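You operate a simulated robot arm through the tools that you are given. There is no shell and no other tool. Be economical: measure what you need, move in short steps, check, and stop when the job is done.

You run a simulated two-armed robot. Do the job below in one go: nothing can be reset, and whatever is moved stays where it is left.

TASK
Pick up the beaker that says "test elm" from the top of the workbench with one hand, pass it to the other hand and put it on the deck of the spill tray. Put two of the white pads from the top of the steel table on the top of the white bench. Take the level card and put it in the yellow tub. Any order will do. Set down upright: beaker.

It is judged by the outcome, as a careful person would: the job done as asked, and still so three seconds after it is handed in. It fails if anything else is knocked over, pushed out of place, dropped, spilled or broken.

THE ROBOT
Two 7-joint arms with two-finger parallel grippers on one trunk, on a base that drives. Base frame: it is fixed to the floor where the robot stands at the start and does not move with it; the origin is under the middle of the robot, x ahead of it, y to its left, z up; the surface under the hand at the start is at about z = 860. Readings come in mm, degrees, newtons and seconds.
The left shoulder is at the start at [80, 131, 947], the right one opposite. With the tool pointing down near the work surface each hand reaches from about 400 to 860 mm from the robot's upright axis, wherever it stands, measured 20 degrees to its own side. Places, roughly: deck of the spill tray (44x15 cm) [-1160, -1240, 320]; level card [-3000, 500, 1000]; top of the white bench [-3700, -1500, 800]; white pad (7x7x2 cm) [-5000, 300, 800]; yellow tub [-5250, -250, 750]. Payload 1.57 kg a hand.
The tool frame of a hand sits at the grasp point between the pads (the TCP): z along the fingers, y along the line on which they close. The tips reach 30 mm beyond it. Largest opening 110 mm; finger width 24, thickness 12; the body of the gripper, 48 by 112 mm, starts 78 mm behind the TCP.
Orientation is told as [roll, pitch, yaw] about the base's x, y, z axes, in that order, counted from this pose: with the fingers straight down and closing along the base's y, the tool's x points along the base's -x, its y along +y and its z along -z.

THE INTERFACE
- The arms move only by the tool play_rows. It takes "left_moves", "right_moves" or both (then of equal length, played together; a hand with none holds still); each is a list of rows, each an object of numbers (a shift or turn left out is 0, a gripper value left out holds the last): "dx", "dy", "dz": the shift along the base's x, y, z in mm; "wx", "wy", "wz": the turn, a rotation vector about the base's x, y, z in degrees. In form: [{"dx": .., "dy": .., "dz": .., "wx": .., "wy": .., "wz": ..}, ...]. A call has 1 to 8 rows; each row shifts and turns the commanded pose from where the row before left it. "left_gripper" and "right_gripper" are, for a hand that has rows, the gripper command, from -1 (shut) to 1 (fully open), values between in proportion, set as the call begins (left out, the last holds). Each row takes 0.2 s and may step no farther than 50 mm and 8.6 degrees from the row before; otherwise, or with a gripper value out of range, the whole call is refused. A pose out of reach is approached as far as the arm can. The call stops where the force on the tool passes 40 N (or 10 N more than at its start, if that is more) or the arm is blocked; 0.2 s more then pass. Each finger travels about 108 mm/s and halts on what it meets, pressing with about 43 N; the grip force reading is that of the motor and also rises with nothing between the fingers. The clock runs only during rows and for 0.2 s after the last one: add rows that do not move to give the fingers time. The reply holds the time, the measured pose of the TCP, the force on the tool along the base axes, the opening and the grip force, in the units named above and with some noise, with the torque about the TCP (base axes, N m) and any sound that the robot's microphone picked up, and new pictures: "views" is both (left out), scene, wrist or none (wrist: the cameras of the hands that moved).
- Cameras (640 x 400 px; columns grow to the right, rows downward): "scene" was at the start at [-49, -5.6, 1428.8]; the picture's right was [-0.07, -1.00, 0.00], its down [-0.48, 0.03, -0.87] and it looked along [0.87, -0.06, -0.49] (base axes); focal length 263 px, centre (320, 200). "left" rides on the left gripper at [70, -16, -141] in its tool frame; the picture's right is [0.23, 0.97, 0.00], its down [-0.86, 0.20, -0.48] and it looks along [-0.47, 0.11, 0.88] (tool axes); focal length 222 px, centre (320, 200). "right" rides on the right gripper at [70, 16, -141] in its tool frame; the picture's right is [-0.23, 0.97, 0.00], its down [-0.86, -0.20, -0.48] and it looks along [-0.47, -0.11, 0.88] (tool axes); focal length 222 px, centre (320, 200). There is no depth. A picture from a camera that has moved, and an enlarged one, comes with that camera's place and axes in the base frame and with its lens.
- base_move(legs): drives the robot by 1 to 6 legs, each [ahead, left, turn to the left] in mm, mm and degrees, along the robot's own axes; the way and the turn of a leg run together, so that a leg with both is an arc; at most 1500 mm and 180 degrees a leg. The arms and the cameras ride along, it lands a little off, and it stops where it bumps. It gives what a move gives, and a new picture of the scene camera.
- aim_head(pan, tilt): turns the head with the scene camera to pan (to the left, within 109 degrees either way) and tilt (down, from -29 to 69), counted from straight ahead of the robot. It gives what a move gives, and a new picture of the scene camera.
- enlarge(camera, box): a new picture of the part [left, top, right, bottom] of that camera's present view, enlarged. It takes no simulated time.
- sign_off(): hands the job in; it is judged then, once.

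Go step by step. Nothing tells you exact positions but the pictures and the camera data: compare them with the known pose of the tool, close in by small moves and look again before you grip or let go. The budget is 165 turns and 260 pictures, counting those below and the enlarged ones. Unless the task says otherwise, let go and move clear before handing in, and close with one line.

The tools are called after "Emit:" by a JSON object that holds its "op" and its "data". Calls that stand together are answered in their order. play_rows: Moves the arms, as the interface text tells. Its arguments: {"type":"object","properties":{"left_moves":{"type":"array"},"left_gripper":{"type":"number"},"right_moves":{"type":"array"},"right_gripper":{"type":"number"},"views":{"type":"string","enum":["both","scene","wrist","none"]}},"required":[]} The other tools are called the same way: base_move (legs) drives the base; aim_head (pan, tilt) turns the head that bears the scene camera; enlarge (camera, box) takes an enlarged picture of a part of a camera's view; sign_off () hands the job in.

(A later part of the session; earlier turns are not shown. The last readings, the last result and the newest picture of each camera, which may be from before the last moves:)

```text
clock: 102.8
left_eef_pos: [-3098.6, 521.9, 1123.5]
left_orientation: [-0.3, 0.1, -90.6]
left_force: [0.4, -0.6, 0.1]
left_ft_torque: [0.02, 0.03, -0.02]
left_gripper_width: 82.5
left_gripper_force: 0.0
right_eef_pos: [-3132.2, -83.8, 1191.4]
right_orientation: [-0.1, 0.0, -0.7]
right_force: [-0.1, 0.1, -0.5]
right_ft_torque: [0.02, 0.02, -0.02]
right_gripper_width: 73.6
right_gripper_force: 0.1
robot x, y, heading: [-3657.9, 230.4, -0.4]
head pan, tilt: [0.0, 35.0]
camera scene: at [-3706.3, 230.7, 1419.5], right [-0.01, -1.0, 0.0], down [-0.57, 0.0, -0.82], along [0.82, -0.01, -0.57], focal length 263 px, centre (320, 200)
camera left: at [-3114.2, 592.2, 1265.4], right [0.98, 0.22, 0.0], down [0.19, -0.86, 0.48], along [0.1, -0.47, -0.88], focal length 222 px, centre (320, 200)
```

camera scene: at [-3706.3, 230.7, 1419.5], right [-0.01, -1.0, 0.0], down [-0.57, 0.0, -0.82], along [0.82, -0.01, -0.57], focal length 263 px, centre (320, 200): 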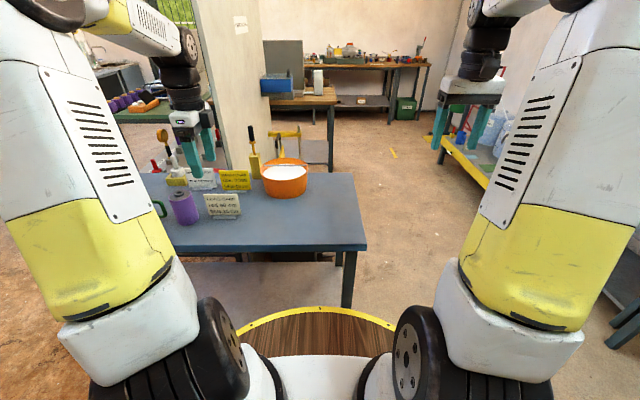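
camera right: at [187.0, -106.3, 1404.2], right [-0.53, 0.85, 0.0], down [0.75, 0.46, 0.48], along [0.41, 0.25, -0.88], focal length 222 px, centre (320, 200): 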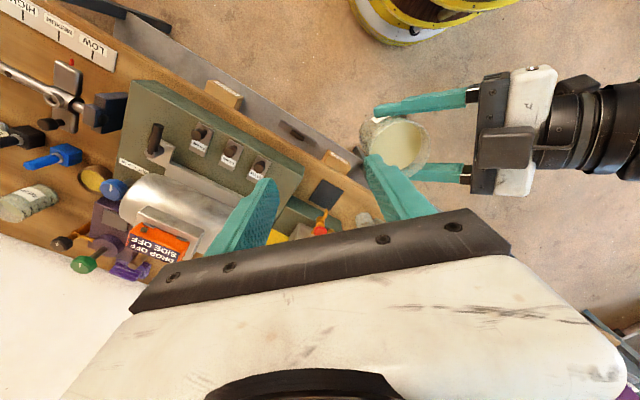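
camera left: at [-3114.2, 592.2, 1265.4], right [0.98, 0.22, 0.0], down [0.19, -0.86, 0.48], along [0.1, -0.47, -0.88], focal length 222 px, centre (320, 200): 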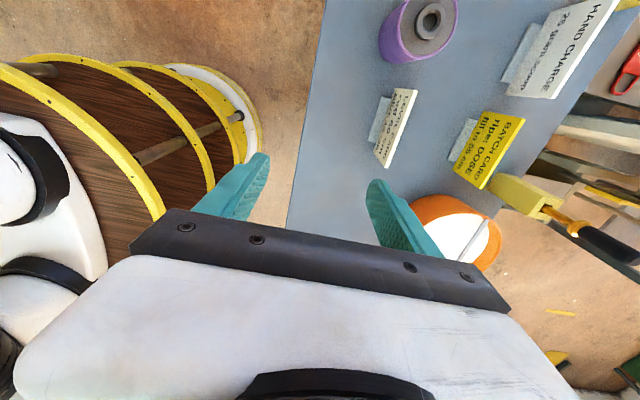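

Emit:
{"op": "enlarge", "data": {"camera": "left", "box": [320, 60, 480, 190]}}

Emit:
{"op": "enlarge", "data": {"camera": "scene", "box": [140, 150, 300, 250]}}

```text
3.08 times, centred on (400, 125) of left
camera zoom: at [-3114.2, 592.2, 1265.4], right [0.98, 0.22, 0.0], down [0.19, -0.86, 0.48], along [0.1, -0.47, -0.88], focal length 684 px, centre (74, 431)
```

zoom: 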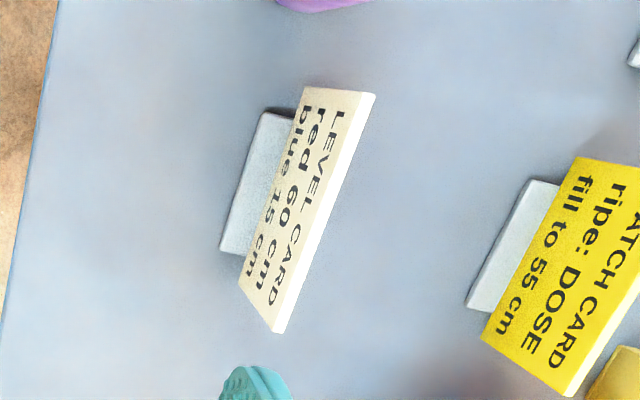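

```text
4.00 times, centred on (220, 200) of scene
camera zoom: at [-3706.3, 230.7, 1419.5], right [-0.01, -1.0, 0.0], down [-0.57, 0.0, -0.82], along [0.82, -0.01, -0.57], focal length 1054 px, centre (720, 200)
```

zoom: 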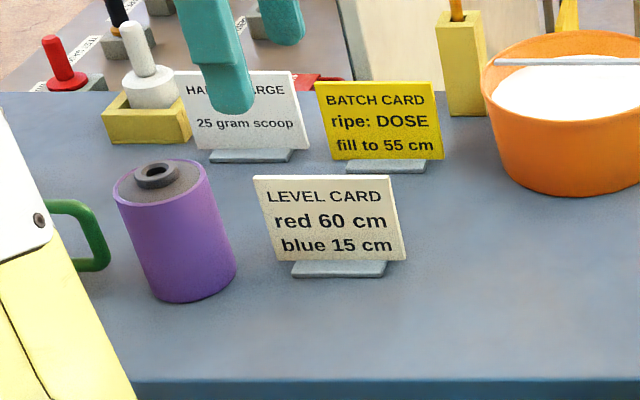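

Card's top edge runs along y, centred at (-2991, 552). Moving over it and part way down.

Emit:
{"op": "play_rows", "data": {"left_moves": [{"dx": 36, "dy": 10}, {"dx": 36, "dy": 10}, {"dx": 36, "dy": 10}, {"dz": -45}, {"dz": -45}, {"dz": -35}, {}], "views": "both"}}

Emit:
{"op": "enlarge", "data": {"camera": "scene", "box": [140, 130, 300, 250]}}

```text
clock: 104.4
left_eef_pos: [-2989.9, 552.1, 996.9]
left_orientation: [-0.3, 0.2, -90.5]
left_force: [0.5, -0.4, -0.4]
left_ft_torque: [-0.03, 0.01, 0.02]
left_gripper_width: 82.4
left_gripper_force: 0.1
right_eef_pos: [-3131.5, -85.1, 1191.3]
right_orientation: [-0.1, 0.1, -0.7]
right_force: [-0.4, 0.1, 0.5]
right_ft_torque: [-0.02, 0.0, 0.0]
right_gripper_width: 73.9
right_gripper_force: 0.1
robot x, y, heading: [-3658.3, 229.5, -0.1]
head pan, tilt: [0.0, 35.0]
camera scene: at [-3706.3, 230.7, 1419.5], right [-0.01, -1.0, 0.0], down [-0.57, 0.0, -0.82], along [0.82, -0.01, -0.57], focal length 263 px, centre (320, 200)
camera left: at [-3005.2, 622.7, 1139.5], right [0.98, 0.22, 0.0], down [0.19, -0.86, 0.48], along [0.1, -0.46, -0.88], focal length 222 px, centre (320, 200)
```

scene: 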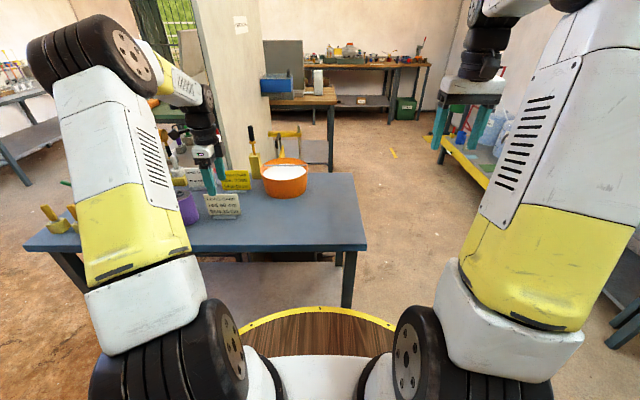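
left: 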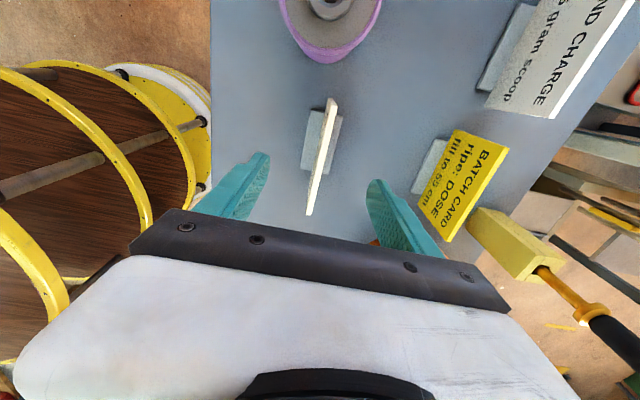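

```text
3.33 times, centred on (220, 190) of scene
camera zoom: at [-3706.3, 230.7, 1419.5], right [-0.01, -1.0, 0.0], down [-0.57, 0.0, -0.82], along [0.82, -0.01, -0.57], focal length 878 px, centre (653, 233)
```

zoom: 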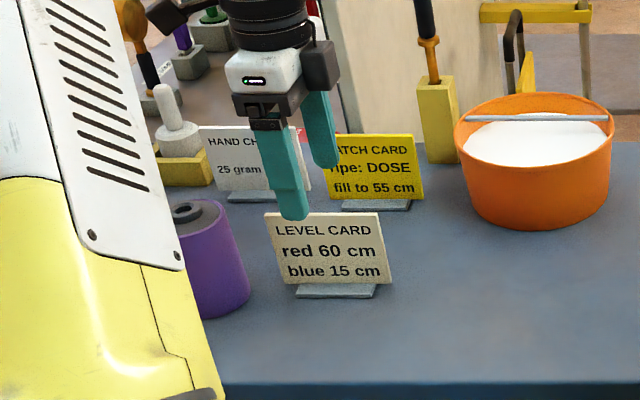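

Emit:
{"op": "play_rows", "data": {"left_moves": [{"dx": -2, "dy": 4, "dz": -30}, {"dz": -30}, {"dz": -18}, {}], "views": "wrist"}}

Emit:
{"op": "play_rows", "data": {"left_moves": [{}, {}, {}, {}], "left_gripper": -1, "views": "wrist"}}

```text
clock: 105.4
left_eef_pos: [-2991.8, 556.2, 919.4]
left_orientation: [-0.3, 0.1, -90.7]
left_force: [-1.3, -1.0, -1.0]
left_ft_torque: [0.0, -0.01, 0.02]
left_gripper_width: 82.4
left_gripper_force: 0.0
right_eef_pos: [-3132.0, -83.6, 1190.1]
right_orientation: [-0.1, 0.1, -0.8]
right_force: [-0.1, 0.4, 1.3]
right_ft_torque: [0.01, -0.01, 0.02]
right_gripper_width: 73.7
right_gripper_force: 0.0
robot x, y, heading: [-3655.1, 231.9, -0.3]
head pan, tilt: [0.0, 35.0]
camera left: at [-3008.3, 625.6, 1061.7], right [0.98, 0.22, 0.0], down [0.19, -0.86, 0.48], along [0.1, -0.46, -0.88], focal length 222 px, centre (320, 200)
```

left: 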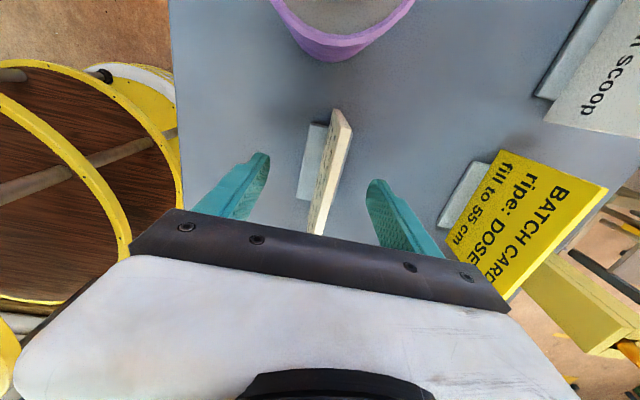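

```text
clock: 106.4
left_eef_pos: [-2992.7, 555.5, 918.8]
left_orientation: [-0.3, 0.2, -90.6]
left_force: [0.0, 0.3, 1.8]
left_ft_torque: [-0.03, -0.02, -0.02]
left_gripper_width: 5.2
left_gripper_force: 25.3
right_eef_pos: [-3130.9, -84.9, 1190.7]
right_orientation: [-0.1, 0.1, -0.7]
right_force: [0.6, 0.5, -0.1]
right_ft_torque: [-0.02, 0.01, -0.01]
right_gripper_width: 73.7
right_gripper_force: 0.0
robot x, y, heading: [-3656.5, 231.3, -0.3]
head pan, tilt: [0.0, 35.0]
camera left: at [-3008.3, 625.6, 1062.1], right [0.98, 0.22, 0.0], down [0.19, -0.86, 0.48], along [0.1, -0.46, -0.88], focal length 222 px, centre (320, 200)
```

left: 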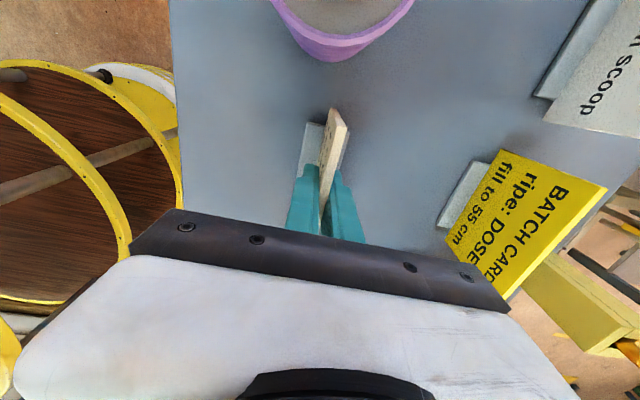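

Gripped (5 mm card). Lifting straight up slowly to see whether the stand comes along.

Emit:
{"op": "play_rows", "data": {"left_moves": [{}, {"dz": 8}, {"dz": 10}, {"dz": 15}, {"dz": 25}, {"dz": 30}], "views": "both"}}

Emit:
{"op": "enlarge", "data": {"camera": "scene", "box": [140, 130, 300, 250]}}

```text
clock: 107.8
left_eef_pos: [-2992.4, 555.5, 1007.5]
left_orientation: [-0.3, 0.1, -90.6]
left_force: [-0.6, 0.1, -0.6]
left_ft_torque: [-0.02, 0.02, 0.0]
left_gripper_width: 5.2
left_gripper_force: 24.8
right_eef_pos: [-3131.2, -84.2, 1190.0]
right_orientation: [-0.1, 0.2, -0.8]
right_force: [-0.8, -0.1, 0.1]
right_ft_torque: [0.01, 0.06, -0.01]
right_gripper_width: 73.6
right_gripper_force: 0.1
robot x, y, heading: [-3652.6, 227.5, -0.5]
head pan, tilt: [0.0, 35.0]
camera scene: at [-3706.1, 230.8, 1419.5], right [-0.01, -1.0, 0.0], down [-0.57, 0.0, -0.82], along [0.82, -0.01, -0.57], focal length 263 px, centre (320, 200)
camera left: at [-3008.7, 625.7, 1150.2], right [0.98, 0.22, -0.01], down [0.19, -0.86, 0.48], along [0.1, -0.47, -0.88], focal length 222 px, centre (320, 200)
```

scene: 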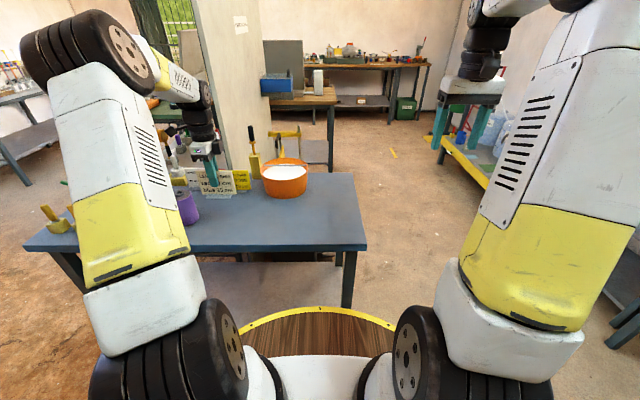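
left: 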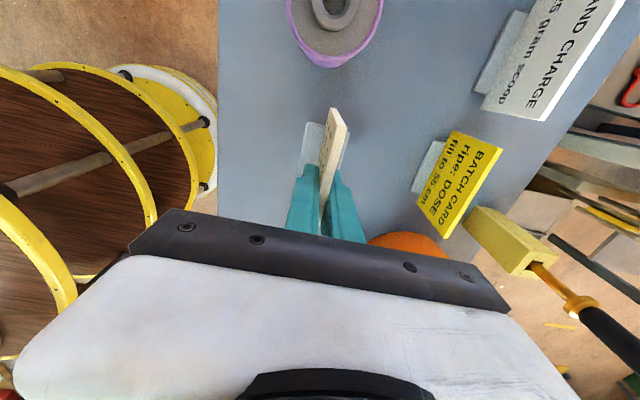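

```text
3.33 times, centred on (220, 190) of scene
camera zoom: at [-3706.1, 230.8, 1419.5], right [-0.01, -1.0, 0.0], down [-0.57, 0.0, -0.82], along [0.82, -0.01, -0.57], focal length 878 px, centre (653, 233)
```

zoom: 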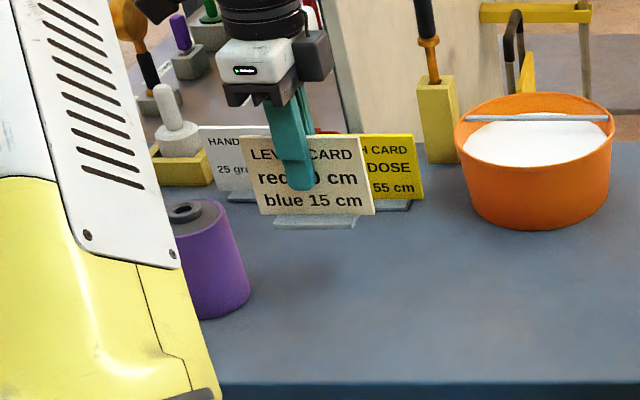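

The card lifts off as one piece with its foot. I raise it, back away and turn to the west to face the tub rack and steel table.

Emit:
{"op": "play_rows", "data": {"left_moves": [{"dz": 45}, {"dz": 45}, {"dz": 45}, {}], "views": "none"}}

Emit:
{"op": "base_move", "data": {"legs": [[-300, 0, 0], [0, -480, 0], [0, 0, -90], [0, 0, -90]]}}

Emit:
{"op": "enlarge", "data": {"camera": "scene", "box": [180, 60, 460, 240]}}

```text
clock: 108.8
left_eef_pos: [-2991.6, 555.6, 1142.5]
left_orientation: [-0.4, 0.1, -90.6]
left_force: [0.5, -0.3, -0.6]
left_ft_torque: [0.04, -0.01, -0.02]
left_gripper_width: 4.9
left_gripper_force: 25.6
right_eef_pos: [-3132.5, -83.7, 1191.5]
right_orientation: [-0.1, 0.1, -0.7]
right_force: [-0.3, -0.2, 0.7]
right_ft_torque: [-0.02, -0.01, 0.02]
right_gripper_width: 73.5
right_gripper_force: 0.1
robot x, y, heading: [-3657.2, 230.2, -0.5]
head pan, tilt: [0.0, 35.0]
```

```text
clock: 120.8
left_eef_pos: [-4611.8, -586.4, 1141.8]
left_orientation: [-0.3, 0.2, 90.7]
left_force: [-0.1, 0.9, 0.5]
left_ft_torque: [-0.04, 0.0, -0.04]
left_gripper_width: 5.3
left_gripper_force: 25.5
right_eef_pos: [-4486.7, 56.9, 1190.7]
right_orientation: [0.0, 0.0, -179.5]
right_force: [-0.3, 0.2, 0.4]
right_ft_torque: [-0.01, -0.02, -0.01]
right_gripper_width: 73.8
right_gripper_force: 0.0
robot x, y, heading: [-3958.7, -246.6, -179.3]
head pan, tilt: [0.0, 35.0]
camera scene: at [-3904.7, -245.5, 1419.5], right [-0.01, 1.0, 0.0], down [0.57, 0.01, -0.82], along [-0.82, -0.01, -0.57], focal length 263 px, centre (320, 200)
```

scene: 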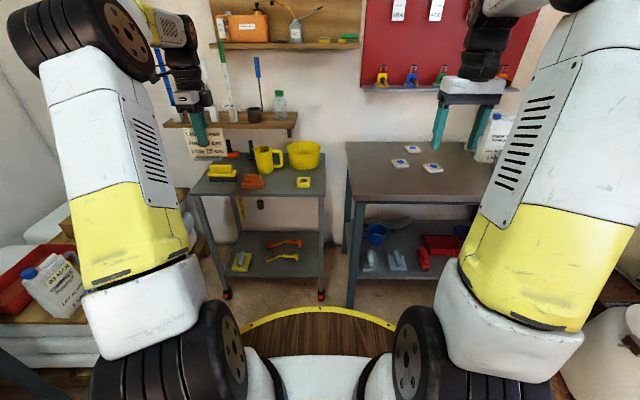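

```text
2.22 times, centred on (320, 150) of scene
camera zoom: at [-3904.7, -245.5, 1419.5], right [-0.01, 1.0, 0.0], down [0.57, 0.01, -0.82], along [-0.82, -0.01, -0.57], focal length 585 px, centre (320, 311)
```

zoom: 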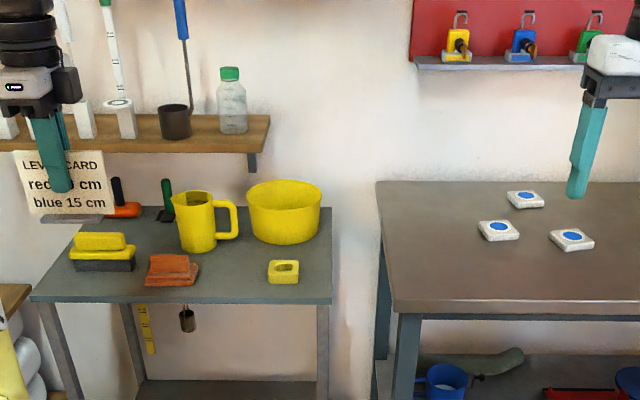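

The yellow tub is the round bowl on the trolley; three white pads with blue dots lie on the steel table. I drive closer a bit for better measurement, keeping clear of the shelf.

Emit:
{"op": "base_move", "data": {"legs": [[250, -100, 0]]}}

Emit:
{"op": "enlarge", "data": {"camera": "scene", "box": [160, 60, 480, 260]}}

```text
clock: 122.8
left_eef_pos: [-4864.2, -490.9, 1142.7]
left_orientation: [-0.3, 0.0, 90.8]
left_force: [-0.1, 0.5, 0.0]
left_ft_torque: [-0.01, 0.01, 0.0]
left_gripper_width: 5.2
left_gripper_force: 25.8
right_eef_pos: [-4738.1, 153.6, 1190.9]
right_orientation: [-0.1, 0.2, -179.5]
right_force: [-0.4, -0.1, 1.3]
right_ft_torque: [0.02, 0.05, 0.02]
right_gripper_width: 73.7
right_gripper_force: 0.0
robot x, y, heading: [-4210.1, -153.2, -179.3]
head pan, tilt: [0.0, 35.0]
camera scene: at [-4156.6, -149.6, 1419.5], right [-0.01, 1.0, 0.0], down [0.57, 0.01, -0.82], along [-0.82, -0.01, -0.57], focal length 263 px, centre (320, 200)
```

scene: 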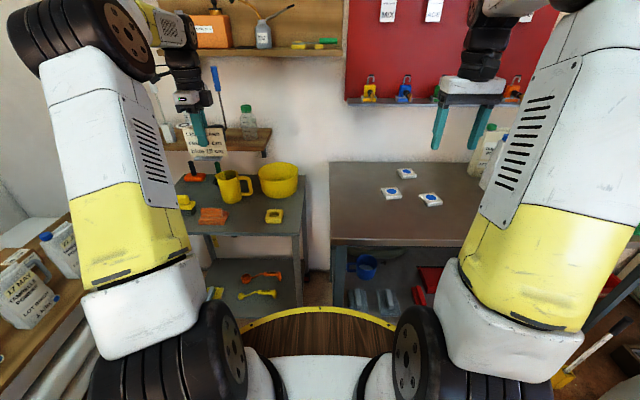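

```text
2.00 times, centred on (320, 160) of scene
camera zoom: at [-4156.6, -149.6, 1419.5], right [-0.01, 1.0, 0.0], down [0.57, 0.01, -0.82], along [-0.82, -0.01, -0.57], focal length 527 px, centre (320, 280)
```

zoom: 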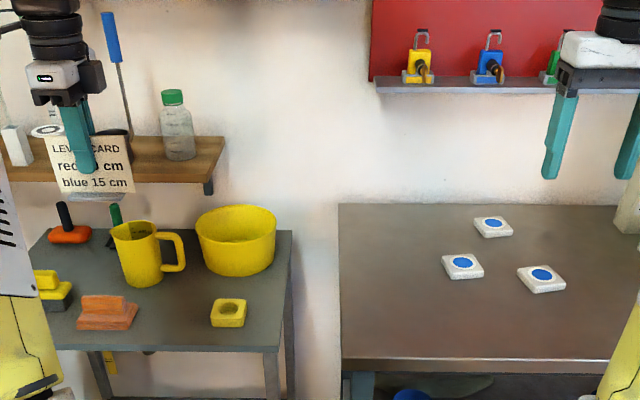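

Tub is at about (-5139, -340), rim z≈885; the shelf behind is at z≈1000. I turn the card hand back to its natural yaw, pull it in, then drive nearer.

Emit:
{"op": "play_rows", "data": {"left_moves": [{"dx": 20, "dy": 15, "wz": 8.4}, {"dx": 20, "dy": 15, "wz": 8.4}, {"dx": 20, "dy": 15, "wz": 8.4}, {"dx": 20, "dy": 15, "wz": 8.4}, {"dx": 10, "dy": 15, "wz": 8.4}, {"dx": 10, "dy": 15, "wz": 8.4}, {"dy": 15, "wz": 8.4}, {"dy": 15, "wz": 8.4}], "views": "none"}}

Emit:
{"op": "play_rows", "data": {"left_moves": [{"wz": 8.4}, {"wz": 8.4}, {"wz": 5.5}, {}], "views": "none"}}

Emit:
{"op": "base_move", "data": {"legs": [[190, 0, 0]]}}

Emit:
{"op": "play_rows", "data": {"left_moves": [{}], "views": "wrist"}}

```text
clock: 124.5
left_eef_pos: [-4765.2, -371.3, 1142.8]
left_orientation: [-0.3, 0.2, 158.0]
left_force: [0.1, -0.4, -0.3]
left_ft_torque: [0.02, -0.02, -0.01]
left_gripper_width: 5.3
left_gripper_force: 25.1
right_eef_pos: [-4738.4, 151.9, 1190.0]
right_orientation: [-0.1, 0.1, -179.4]
right_force: [-0.8, -0.7, -0.3]
right_ft_torque: [0.01, 0.0, 0.01]
right_gripper_width: 73.9
right_gripper_force: 0.1
robot x, y, heading: [-4205.8, -151.3, -179.4]
head pan, tilt: [0.0, 35.0]
```

```text
clock: 125.5
left_eef_pos: [-4764.1, -371.3, 1142.2]
left_orientation: [-0.3, 0.2, -179.7]
left_force: [0.3, -0.3, 0.2]
left_ft_torque: [-0.04, -0.01, -0.04]
left_gripper_width: 5.2
left_gripper_force: 25.1
right_eef_pos: [-4737.7, 151.4, 1191.7]
right_orientation: [-0.1, 0.1, -179.5]
right_force: [-0.1, 0.1, 0.0]
right_ft_torque: [0.0, 0.02, 0.03]
right_gripper_width: 73.6
right_gripper_force: 0.0
robot x, y, heading: [-4207.9, -151.7, -179.4]
head pan, tilt: [0.0, 35.0]
```

```text
clock: 127.1
left_eef_pos: [-4954.5, -374.7, 1142.8]
left_orientation: [-0.3, 0.1, -179.6]
left_force: [-1.1, 0.3, -1.4]
left_ft_torque: [0.0, 0.0, 0.01]
left_gripper_width: 5.3
left_gripper_force: 25.6
right_eef_pos: [-4929.9, 147.4, 1190.9]
right_orientation: [-0.1, 0.1, -179.3]
right_force: [-0.4, -0.6, -0.1]
right_ft_torque: [0.02, 0.01, 0.01]
right_gripper_width: 73.6
right_gripper_force: 0.0
robot x, y, heading: [-4401.9, -153.3, -179.2]
head pan, tilt: [0.0, 35.0]
camera scene: at [-4347.3, -152.5, 1419.5], right [-0.02, 1.0, 0.0], down [0.57, 0.01, -0.82], along [-0.82, -0.01, -0.57], focal length 263 px, centre (320, 200)
```

scene: 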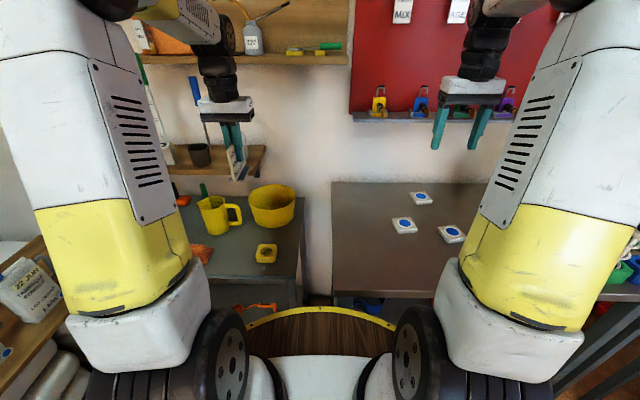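

```text
clock: 127.5
left_eef_pos: [-4953.3, -374.6, 1142.4]
left_orientation: [-0.3, 0.2, -179.7]
left_force: [0.3, 0.5, -0.5]
left_ft_torque: [-0.01, 0.0, 0.01]
left_gripper_width: 5.4
left_gripper_force: 25.7
right_eef_pos: [-4929.4, 147.7, 1191.5]
right_orientation: [0.1, 0.0, -179.3]
right_force: [0.5, -0.7, 0.1]
right_ft_torque: [0.01, 0.02, 0.01]
right_gripper_width: 73.7
right_gripper_force: 0.1
robot x, y, heading: [-4399.2, -152.8, -179.1]
head pan, tilt: [0.0, 35.0]
camera left: at [-4885.9, -358.7, 1284.7], right [0.23, -0.97, 0.0], down [-0.86, -0.21, 0.48], along [-0.46, -0.11, -0.88], focal length 222 px, centre (320, 200)
```

left: 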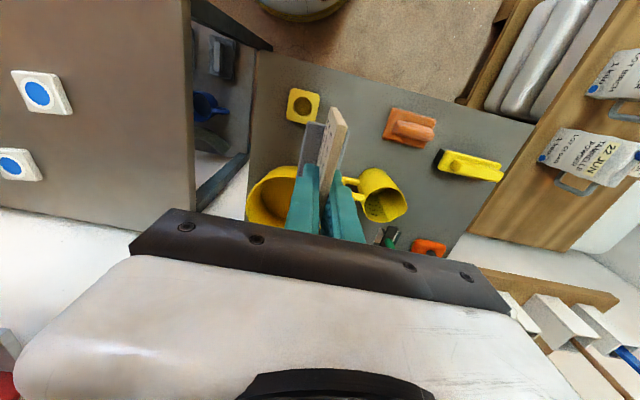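

The shelf ends near y≈-385, so I'll bring the card to (-5115, -310), clear of it, above the tub.

Emit:
{"op": "play_rows", "data": {"left_moves": [{"dy": 33}, {"dx": -10, "dy": 33}, {"dx": -45}, {"dx": -45}, {"dx": -45}, {"dx": -16}, {}], "views": "both"}}

Emit:
{"op": "enlarge", "data": {"camera": "scene", "box": [160, 80, 320, 280]}}

```text
clock: 129.1
left_eef_pos: [-5114.7, -309.3, 1141.3]
left_orientation: [-0.4, 0.3, -179.8]
left_force: [-0.7, 0.2, -0.2]
left_ft_torque: [-0.01, -0.02, -0.04]
left_gripper_width: 5.1
left_gripper_force: 25.5
right_eef_pos: [-4929.9, 147.3, 1190.5]
right_orientation: [-0.1, 0.2, -179.3]
right_force: [0.1, -0.1, -0.6]
right_ft_torque: [-0.02, 0.0, 0.02]
right_gripper_width: 73.7
right_gripper_force: 0.0
robot x, y, heading: [-4397.7, -154.0, -178.8]
head pan, tilt: [0.0, 35.0]
camera scene: at [-4347.5, -152.4, 1419.5], right [-0.02, 1.0, 0.0], down [0.57, 0.01, -0.82], along [-0.82, -0.01, -0.57], focal length 263 px, centre (320, 200)
camera left: at [-5047.3, -292.6, 1283.5], right [0.23, -0.97, 0.0], down [-0.86, -0.21, 0.47], along [-0.46, -0.11, -0.88], focal length 222 px, centre (320, 200)
```

scene: 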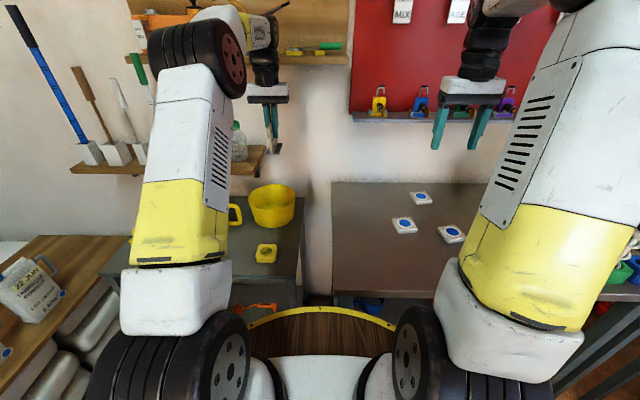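
left: 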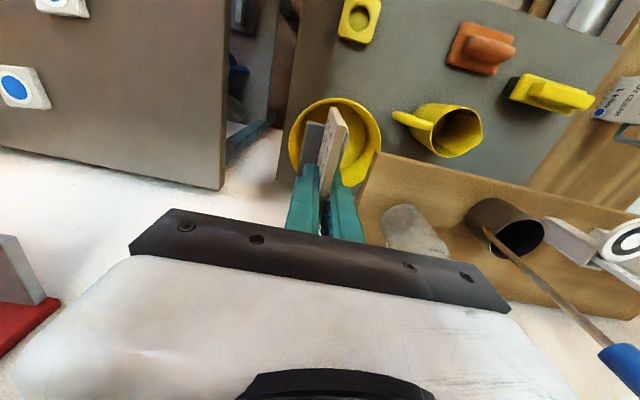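

```text
2.00 times, centred on (240, 180) of scene
camera zoom: at [-4347.5, -152.4, 1419.5], right [-0.02, 1.0, 0.0], down [0.57, 0.01, -0.82], along [-0.82, -0.01, -0.57], focal length 527 px, centre (480, 240)
```

zoom: 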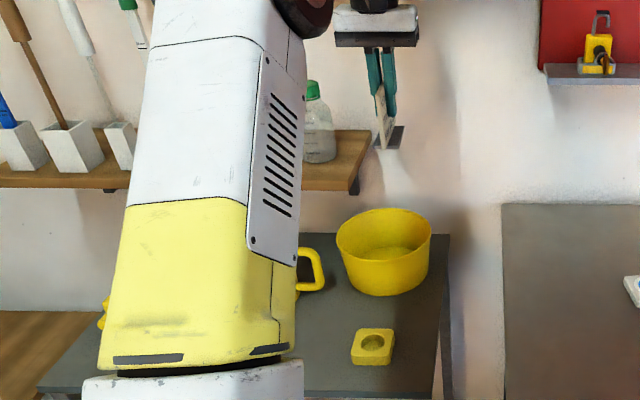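

Emit:
{"op": "play_rows", "data": {"left_moves": [{"dx": -12, "dy": 1, "dz": -40}, {"dz": -45}, {"dz": -45}, {"dz": -40}, {}], "views": "both"}}

Emit:
{"op": "enlarge", "data": {"camera": "scene", "box": [160, 80, 320, 280]}}

```text
clock: 130.3
left_eef_pos: [-5128.1, -308.3, 971.7]
left_orientation: [-0.3, 0.1, -179.6]
left_force: [-0.3, -1.0, -0.8]
left_ft_torque: [0.01, 0.01, 0.0]
left_gripper_width: 5.2
left_gripper_force: 25.0
right_eef_pos: [-4929.1, 148.6, 1190.4]
right_orientation: [-0.2, 0.1, -179.2]
right_force: [-0.5, -1.1, -0.4]
right_ft_torque: [0.01, -0.01, 0.01]
right_gripper_width: 73.4
right_gripper_force: 0.0
robot x, y, heading: [-4399.4, -155.2, -179.1]
head pan, tilt: [0.0, 35.0]
camera scene: at [-4347.5, -152.4, 1419.5], right [-0.02, 1.0, 0.0], down [0.57, 0.01, -0.82], along [-0.82, -0.01, -0.57], focal length 263 px, centre (320, 200)
camera left: at [-5059.4, -291.7, 1113.1], right [0.23, -0.97, 0.0], down [-0.86, -0.21, 0.47], along [-0.46, -0.11, -0.88], focal length 222 px, centre (320, 200)
```

scene: 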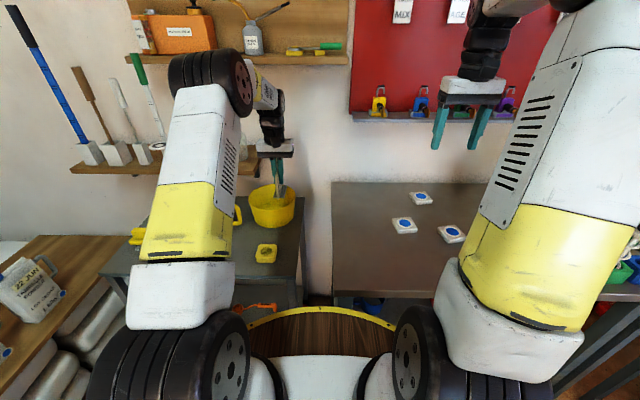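
left: 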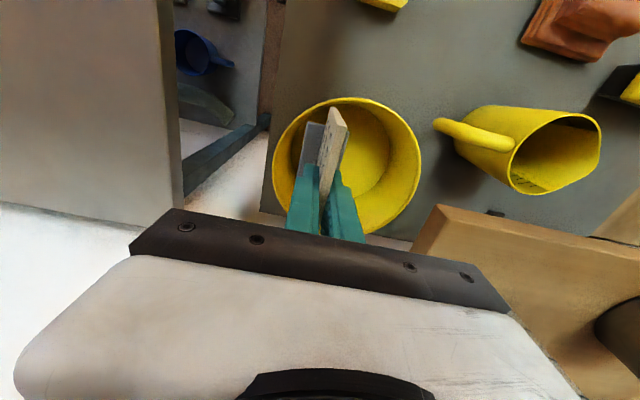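

```text
2.00 times, centred on (240, 180) of scene
camera zoom: at [-4347.5, -152.4, 1419.5], right [-0.02, 1.0, 0.0], down [0.57, 0.01, -0.82], along [-0.82, -0.01, -0.57], focal length 527 px, centre (480, 240)
```

zoom: 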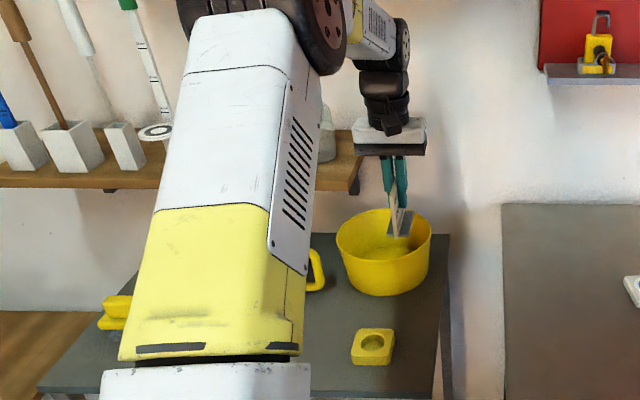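

Card is above the tub interior. Shifting 6 mm further in and lowering into it.

Emit:
{"op": "play_rows", "data": {"left_moves": [{"dy": -6, "dz": -20}, {"dz": -30}, {"dz": -25}, {}], "views": "wrist"}}

Emit:
{"op": "enlarge", "data": {"camera": "left", "box": [240, 60, 480, 260]}}

```text
clock: 131.3
left_eef_pos: [-5128.0, -313.8, 895.3]
left_orientation: [-0.2, 0.1, -179.7]
left_force: [-0.1, -0.1, 0.5]
left_ft_torque: [0.0, -0.03, 0.04]
left_gripper_width: 5.2
left_gripper_force: 26.0
right_eef_pos: [-4929.3, 147.4, 1190.2]
right_orientation: [-0.1, 0.1, -179.3]
right_force: [0.2, 0.3, 0.0]
right_ft_torque: [-0.02, 0.0, 0.04]
right_gripper_width: 73.6
right_gripper_force: 0.1
robot x, y, heading: [-4396.1, -154.5, -179.1]
head pan, tilt: [0.0, 35.0]
camera left: at [-5059.1, -297.6, 1038.7], right [0.23, -0.97, 0.0], down [-0.86, -0.21, 0.47], along [-0.46, -0.11, -0.88], focal length 222 px, centre (320, 200)
```

left: 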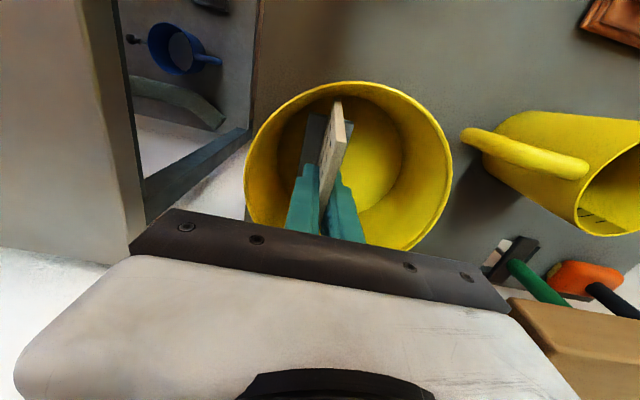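

```text
2.00 times, centred on (360, 160) of left
camera zoom: at [-5059.1, -297.6, 1038.7], right [0.23, -0.97, 0.0], down [-0.86, -0.21, 0.47], along [-0.46, -0.11, -0.88], focal length 444 px, centre (240, 280)
```

zoom: 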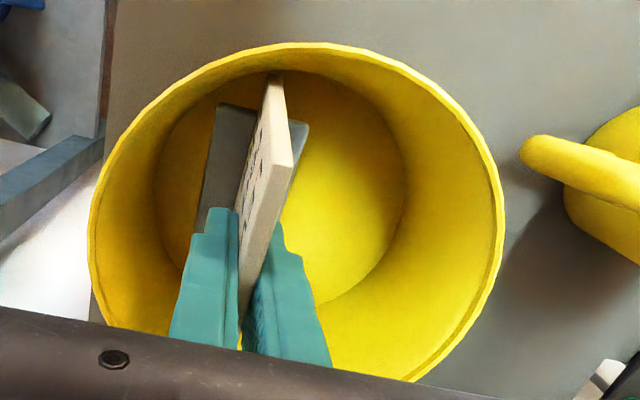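

Emit:
{"op": "play_rows", "data": {"left_moves": [{"dz": -8}, {"dz": -4}, {"dz": -3}, {}], "views": "none"}}

```text
clock: 132.3
left_eef_pos: [-5127.0, -314.3, 881.1]
left_orientation: [-0.4, 0.1, -179.7]
left_force: [-0.1, -0.2, -0.2]
left_ft_torque: [-0.03, 0.06, -0.01]
left_gripper_width: 5.2
left_gripper_force: 25.2
right_eef_pos: [-4930.8, 148.1, 1190.3]
right_orientation: [-0.1, 0.0, -179.3]
right_force: [-0.5, 1.0, -1.2]
right_ft_torque: [0.03, 0.01, 0.01]
right_gripper_width: 73.9
right_gripper_force: 0.0
robot x, y, heading: [-4402.9, -153.8, -179.0]
head pan, tilt: [0.0, 35.0]
```

Emit:
{"op": "play_rows", "data": {"left_moves": [{"dz": -4}, {"dz": -3}, {"dz": -3}, {}], "views": "wrist"}}

```text
clock: 133.3
left_eef_pos: [-5127.6, -314.6, 872.3]
left_orientation: [-0.4, 0.2, -179.7]
left_force: [1.0, -0.5, -1.2]
left_ft_torque: [-0.01, 0.02, -0.01]
left_gripper_width: 5.3
left_gripper_force: 25.5
right_eef_pos: [-4929.4, 146.8, 1190.4]
right_orientation: [0.0, 0.1, -179.4]
right_force: [0.3, 0.8, -1.0]
right_ft_torque: [-0.01, 0.0, -0.02]
right_gripper_width: 73.4
right_gripper_force: 0.0
robot x, y, heading: [-4402.0, -152.4, -178.9]
head pan, tilt: [0.0, 35.0]
camera left: at [-5059.2, -297.9, 1014.5], right [0.23, -0.97, 0.0], down [-0.86, -0.21, 0.47], along [-0.46, -0.11, -0.88], focal length 222 px, centre (320, 200)
```

left: 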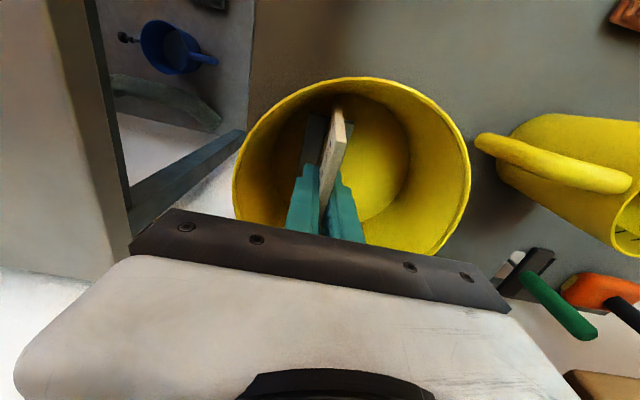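

Emit:
{"op": "play_rows", "data": {"left_moves": [{"dz": -3}, {"dz": -3}, {"dz": -3}, {"dz": -2}, {}], "views": "none"}}

```text
clock: 134.5
left_eef_pos: [-5126.9, -314.6, 860.9]
left_orientation: [-0.4, 0.1, -179.7]
left_force: [-1.0, 0.0, -0.5]
left_ft_torque: [-0.03, -0.01, -0.04]
left_gripper_width: 5.1
left_gripper_force: 25.3
right_eef_pos: [-4929.1, 147.9, 1190.2]
right_orientation: [-0.1, 0.1, -179.3]
right_force: [-1.0, 0.8, 0.2]
right_ft_torque: [-0.02, -0.03, 0.0]
right_gripper_width: 73.5
right_gripper_force: 0.1
robot x, y, heading: [-4397.5, -153.0, -179.1]
head pan, tilt: [0.0, 35.0]
```

Emit:
{"op": "play_rows", "data": {"left_moves": [{"dz": -4}, {"dz": -3}, {"dz": -3}, {"dz": -3}, {}], "views": "wrist"}}

```text
clock: 135.7
left_eef_pos: [-5126.0, -314.1, 849.6]
left_orientation: [-0.3, 0.0, -179.7]
left_force: [3.7, -0.3, 23.4]
left_ft_torque: [-0.13, 0.51, 0.02]
left_gripper_width: 5.2
left_gripper_force: 25.4
right_eef_pos: [-4927.5, 148.4, 1190.7]
right_orientation: [-0.1, 0.1, -179.3]
right_force: [0.0, 0.3, -0.2]
right_ft_torque: [0.05, 0.04, -0.01]
right_gripper_width: 73.7
right_gripper_force: 0.1
robot x, y, heading: [-4399.6, -156.3, -178.9]
head pan, tilt: [0.0, 35.0]
camera left: at [-5058.5, -297.5, 991.4], right [0.23, -0.97, -0.01], down [-0.85, -0.21, 0.48], along [-0.47, -0.11, -0.88], focal length 222 px, centre (320, 200)
```

left: 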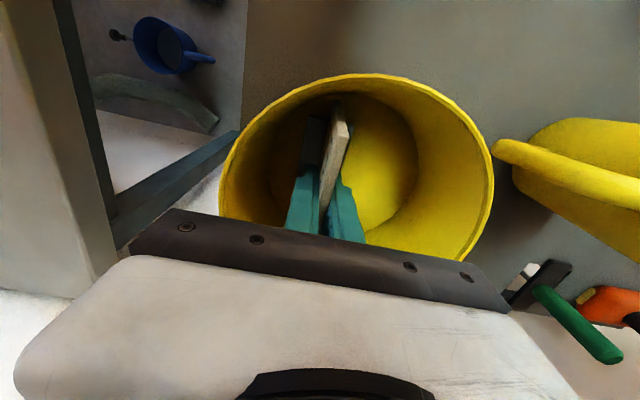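

Resting on the tub floor. Opening slightly and lifting out.

Emit:
{"op": "play_rows", "data": {"left_moves": [{"dz": 2}, {}, {}], "left_gripper": -0.55, "views": "none"}}

Emit:
{"op": "play_rows", "data": {"left_moves": [{"dz": 10}, {"dz": 25}, {"dz": 40}, {"dz": 45}, {"dz": 45}, {"dz": 45}], "views": "both"}}

```text
clock: 136.5
left_eef_pos: [-5126.6, -315.4, 851.1]
left_orientation: [-0.3, 0.1, -179.7]
left_force: [-1.0, -1.1, -0.7]
left_ft_torque: [0.02, -0.01, 0.03]
left_gripper_width: 24.8
left_gripper_force: 0.0
right_eef_pos: [-4929.5, 149.4, 1190.7]
right_orientation: [-0.1, 0.1, -179.3]
right_force: [0.4, -0.9, -0.1]
right_ft_torque: [0.04, 0.01, 0.02]
right_gripper_width: 73.7
right_gripper_force: 0.1
robot x, y, heading: [-4399.5, -151.2, -178.9]
head pan, tilt: [0.0, 35.0]
```

```text
clock: 137.9
left_eef_pos: [-5128.0, -313.5, 1060.5]
left_orientation: [-0.3, 0.2, -179.7]
left_force: [-0.4, -0.3, 1.5]
left_ft_torque: [-0.02, -0.05, -0.01]
left_gripper_width: 24.6
left_gripper_force: 0.0
right_eef_pos: [-4930.1, 148.3, 1191.0]
right_orientation: [-0.1, 0.1, -179.3]
right_force: [0.7, 1.0, 0.0]
right_ft_torque: [0.02, -0.02, 0.02]
right_gripper_width: 73.8
right_gripper_force: 0.1
robot x, y, heading: [-4399.5, -152.5, -179.0]
head pan, tilt: [0.0, 35.0]
camera scene: at [-4347.7, -152.5, 1419.5], right [-0.02, 1.0, 0.0], down [0.57, 0.01, -0.82], along [-0.82, -0.01, -0.57], focal length 263 px, centre (320, 200)
camera left: at [-5059.8, -297.8, 1203.1], right [0.23, -0.97, 0.0], down [-0.86, -0.21, 0.47], along [-0.46, -0.11, -0.88], focal length 222 px, centre (320, 200)
```

scene: 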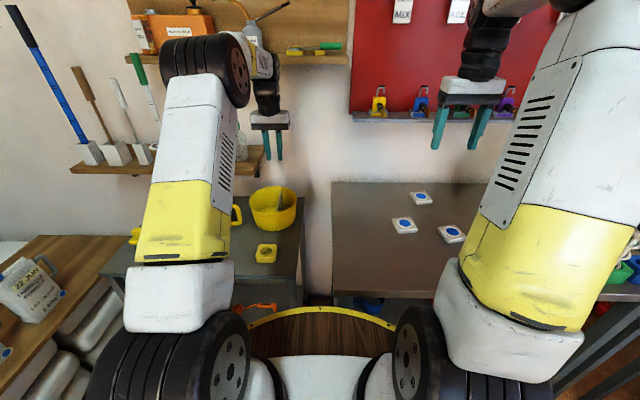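
left: 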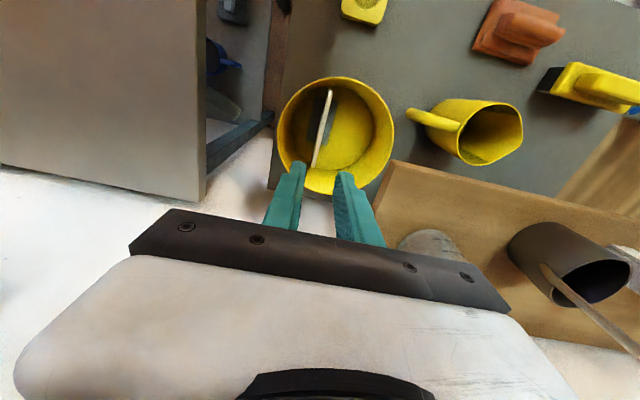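

Card is in the tub. Next I retract the left hand and strafe right so both pads (near (-5092,143) and (-5055,307)) are in front, one per hand.

Emit:
{"op": "play_rows", "data": {"left_moves": [{"dx": 30, "dz": 35}, {"dx": 40, "dz": 25}, {"dx": 45}, {"dx": 45}], "left_gripper": 1, "views": "none"}}

Emit:
{"op": "base_move", "data": {"legs": [[0, -375, -1]]}}

Emit:
{"op": "play_rows", "data": {"left_moves": [{}], "right_moves": [{}], "right_gripper": 1, "views": "wrist"}}

```text
clock: 138.9
left_eef_pos: [-4967.6, -315.2, 1120.0]
left_orientation: [-0.2, 0.2, -179.8]
left_force: [-0.2, 0.2, 0.1]
left_ft_torque: [-0.02, -0.06, 0.0]
left_gripper_width: 109.8
left_gripper_force: 0.0
right_eef_pos: [-4930.3, 147.8, 1191.3]
right_orientation: [-0.1, 0.0, -179.2]
right_force: [-1.3, -0.1, 0.1]
right_ft_torque: [-0.03, -0.04, 0.02]
right_gripper_width: 73.8
right_gripper_force: 0.1
robot x, y, heading: [-4399.6, -154.2, -179.0]
head pan, tilt: [0.0, 35.0]
```

```text
clock: 141.3
left_eef_pos: [-4974.0, 75.3, 1120.0]
left_orientation: [-0.3, 0.2, 179.0]
left_force: [0.3, 0.6, 0.5]
left_ft_torque: [0.04, 0.02, -0.01]
left_gripper_width: 109.7
left_gripper_force: 0.1
right_eef_pos: [-4925.0, 536.1, 1189.7]
right_orientation: [-0.1, 0.1, 179.3]
right_force: [-0.3, -0.2, -1.0]
right_ft_torque: [0.02, 0.01, 0.04]
right_gripper_width: 73.6
right_gripper_force: 0.0
robot x, y, heading: [-4399.5, 223.9, 179.9]
head pan, tilt: [0.0, 35.0]
camera scene: at [-4349.6, 223.0, 1419.5], right [0.01, 1.0, 0.0], down [0.57, 0.0, -0.82], along [-0.82, 0.0, -0.57], focal length 263 px, centre (320, 200)
```

scene: 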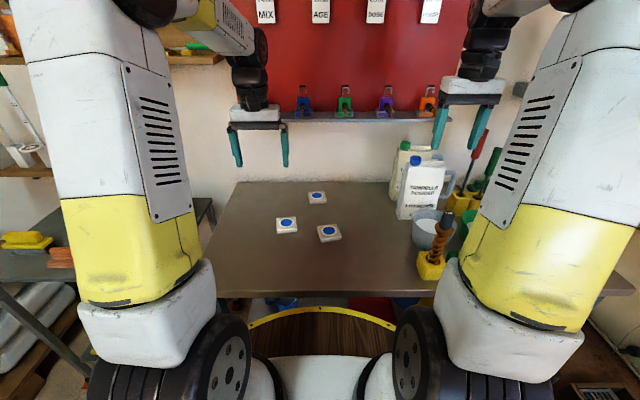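

```text
clock: 141.7
left_eef_pos: [-4975.0, 74.9, 1119.7]
left_orientation: [-0.3, 0.1, 179.0]
left_force: [0.4, 0.1, -0.2]
left_ft_torque: [-0.05, 0.04, 0.02]
left_gripper_width: 110.1
left_gripper_force: 0.0
right_eef_pos: [-4924.0, 536.4, 1190.6]
right_orientation: [-0.1, 0.1, 179.3]
right_force: [0.2, 0.4, 0.2]
right_ft_torque: [0.01, -0.03, -0.02]
right_gripper_width: 110.2
right_gripper_force: 0.0
robot x, y, heading: [-4401.5, 221.7, 179.5]
head pan, tilt: [0.0, 35.0]
camera right: at [-4855.4, 519.5, 1332.5], right [-0.24, -0.97, 0.0], down [-0.85, 0.21, 0.48], along [-0.46, 0.11, -0.88], focal length 222 px, centre (320, 200)
camera left: at [-4905.1, 90.4, 1262.5], right [0.21, -0.98, 0.0], down [-0.86, -0.19, 0.48], along [-0.47, -0.1, -0.88], focal length 222 px, centre (320, 200)
```

right: 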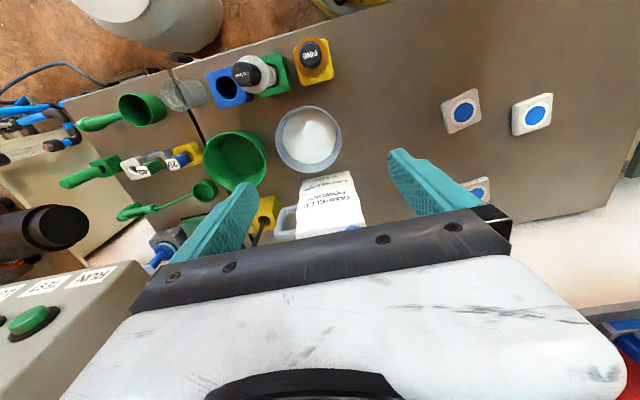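
left: 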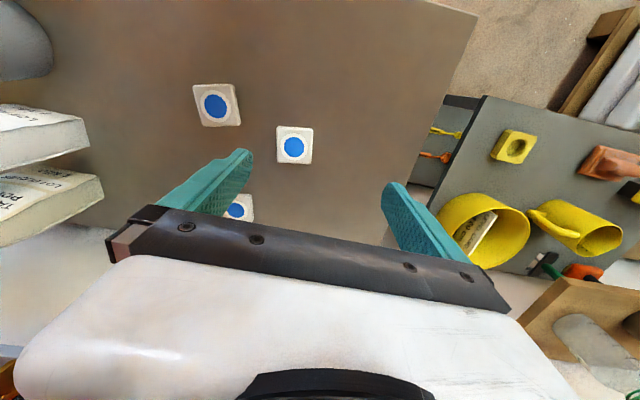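

Pads are near (-5035,112) and (-4988,255), but height is uncertain (~800–850). I'll bring the left hand over the first pad and look again.

Emit:
{"op": "play_rows", "data": {"left_moves": [{"dx": -30, "dy": 18}, {"dx": -30, "dy": 18}, {"dz": -45}, {"dz": -45}, {"dz": -45}, {"dz": -25}, {}], "left_gripper": 0.75, "views": "wrist"}}

Emit:
{"op": "enlarge", "data": {"camera": "left", "box": [200, 60, 440, 220]}}

```text
clock: 143.3
left_eef_pos: [-5033.6, 112.6, 960.0]
left_orientation: [-0.4, 0.3, 179.0]
left_force: [-0.1, 0.1, -0.7]
left_ft_torque: [0.01, 0.02, 0.02]
left_gripper_width: 96.4
left_gripper_force: 0.1
right_eef_pos: [-4925.9, 536.3, 1190.4]
right_orientation: [-0.1, 0.1, 179.5]
right_force: [0.3, 0.2, 0.2]
right_ft_torque: [-0.02, -0.02, -0.01]
right_gripper_width: 109.9
right_gripper_force: 0.1
robot x, y, heading: [-4402.0, 223.0, 180.1]
head pan, tilt: [0.0, 35.0]
camera left: at [-4964.5, 127.1, 1102.9], right [0.21, -0.98, 0.0], down [-0.86, -0.19, 0.47], along [-0.47, -0.1, -0.88], focal length 222 px, centre (320, 200)
```

left: 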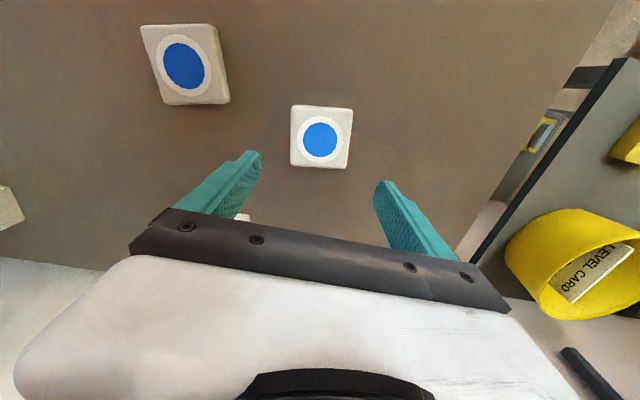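

```text
2.50 times, centred on (320, 140) of left
camera zoom: at [-4964.5, 127.1, 1102.9], right [0.21, -0.98, 0.0], down [-0.86, -0.19, 0.47], along [-0.47, -0.1, -0.88], focal length 555 px, centre (320, 350)
```

zoom: 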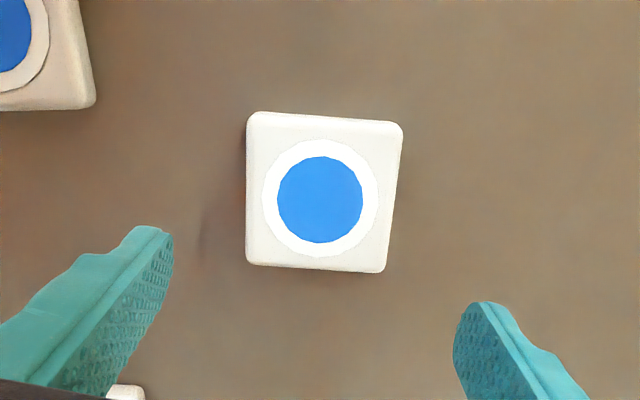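

Emit:
{"op": "play_rows", "data": {"left_moves": [{"dz": -35}, {"dz": -25}, {}], "views": "wrist"}}

Emit:
{"op": "enlarge", "data": {"camera": "left", "box": [200, 60, 440, 220]}}

```text
clock: 144.1
left_eef_pos: [-5032.2, 111.0, 900.0]
left_orientation: [-0.3, 0.2, 179.0]
left_force: [0.1, -0.2, -0.2]
left_ft_torque: [-0.03, -0.02, 0.05]
left_gripper_width: 96.3
left_gripper_force: 0.1
right_eef_pos: [-4924.2, 536.8, 1190.2]
right_orientation: [-0.1, 0.1, 179.4]
right_force: [-0.2, -0.2, -0.5]
right_ft_torque: [0.02, 0.04, -0.01]
right_gripper_width: 109.8
right_gripper_force: 0.0
robot x, y, heading: [-4398.1, 223.2, 179.9]
head pan, tilt: [0.0, 35.0]
camera left: at [-4964.6, 126.6, 1042.4], right [0.21, -0.98, 0.0], down [-0.86, -0.19, 0.48], along [-0.47, -0.1, -0.88], focal length 222 px, centre (320, 200)
```

left: 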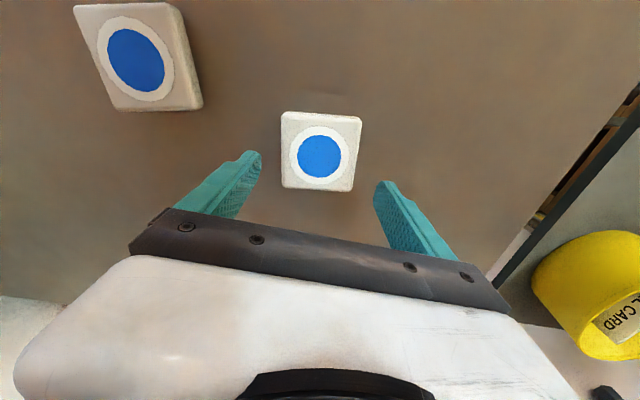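

```text
2.50 times, centred on (320, 140) of left
camera zoom: at [-4964.6, 126.6, 1042.4], right [0.21, -0.98, 0.0], down [-0.86, -0.19, 0.48], along [-0.47, -0.1, -0.88], focal length 555 px, centre (320, 350)
```

zoom: 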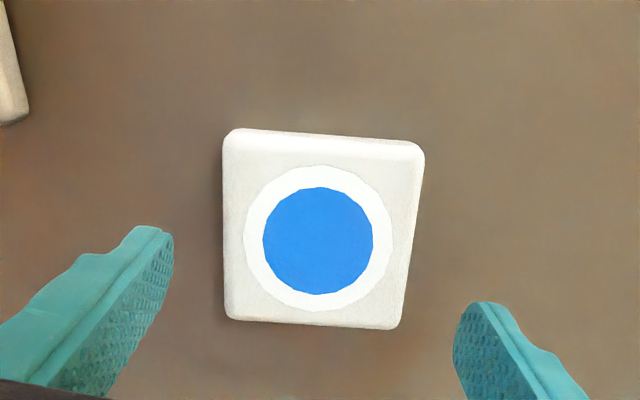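

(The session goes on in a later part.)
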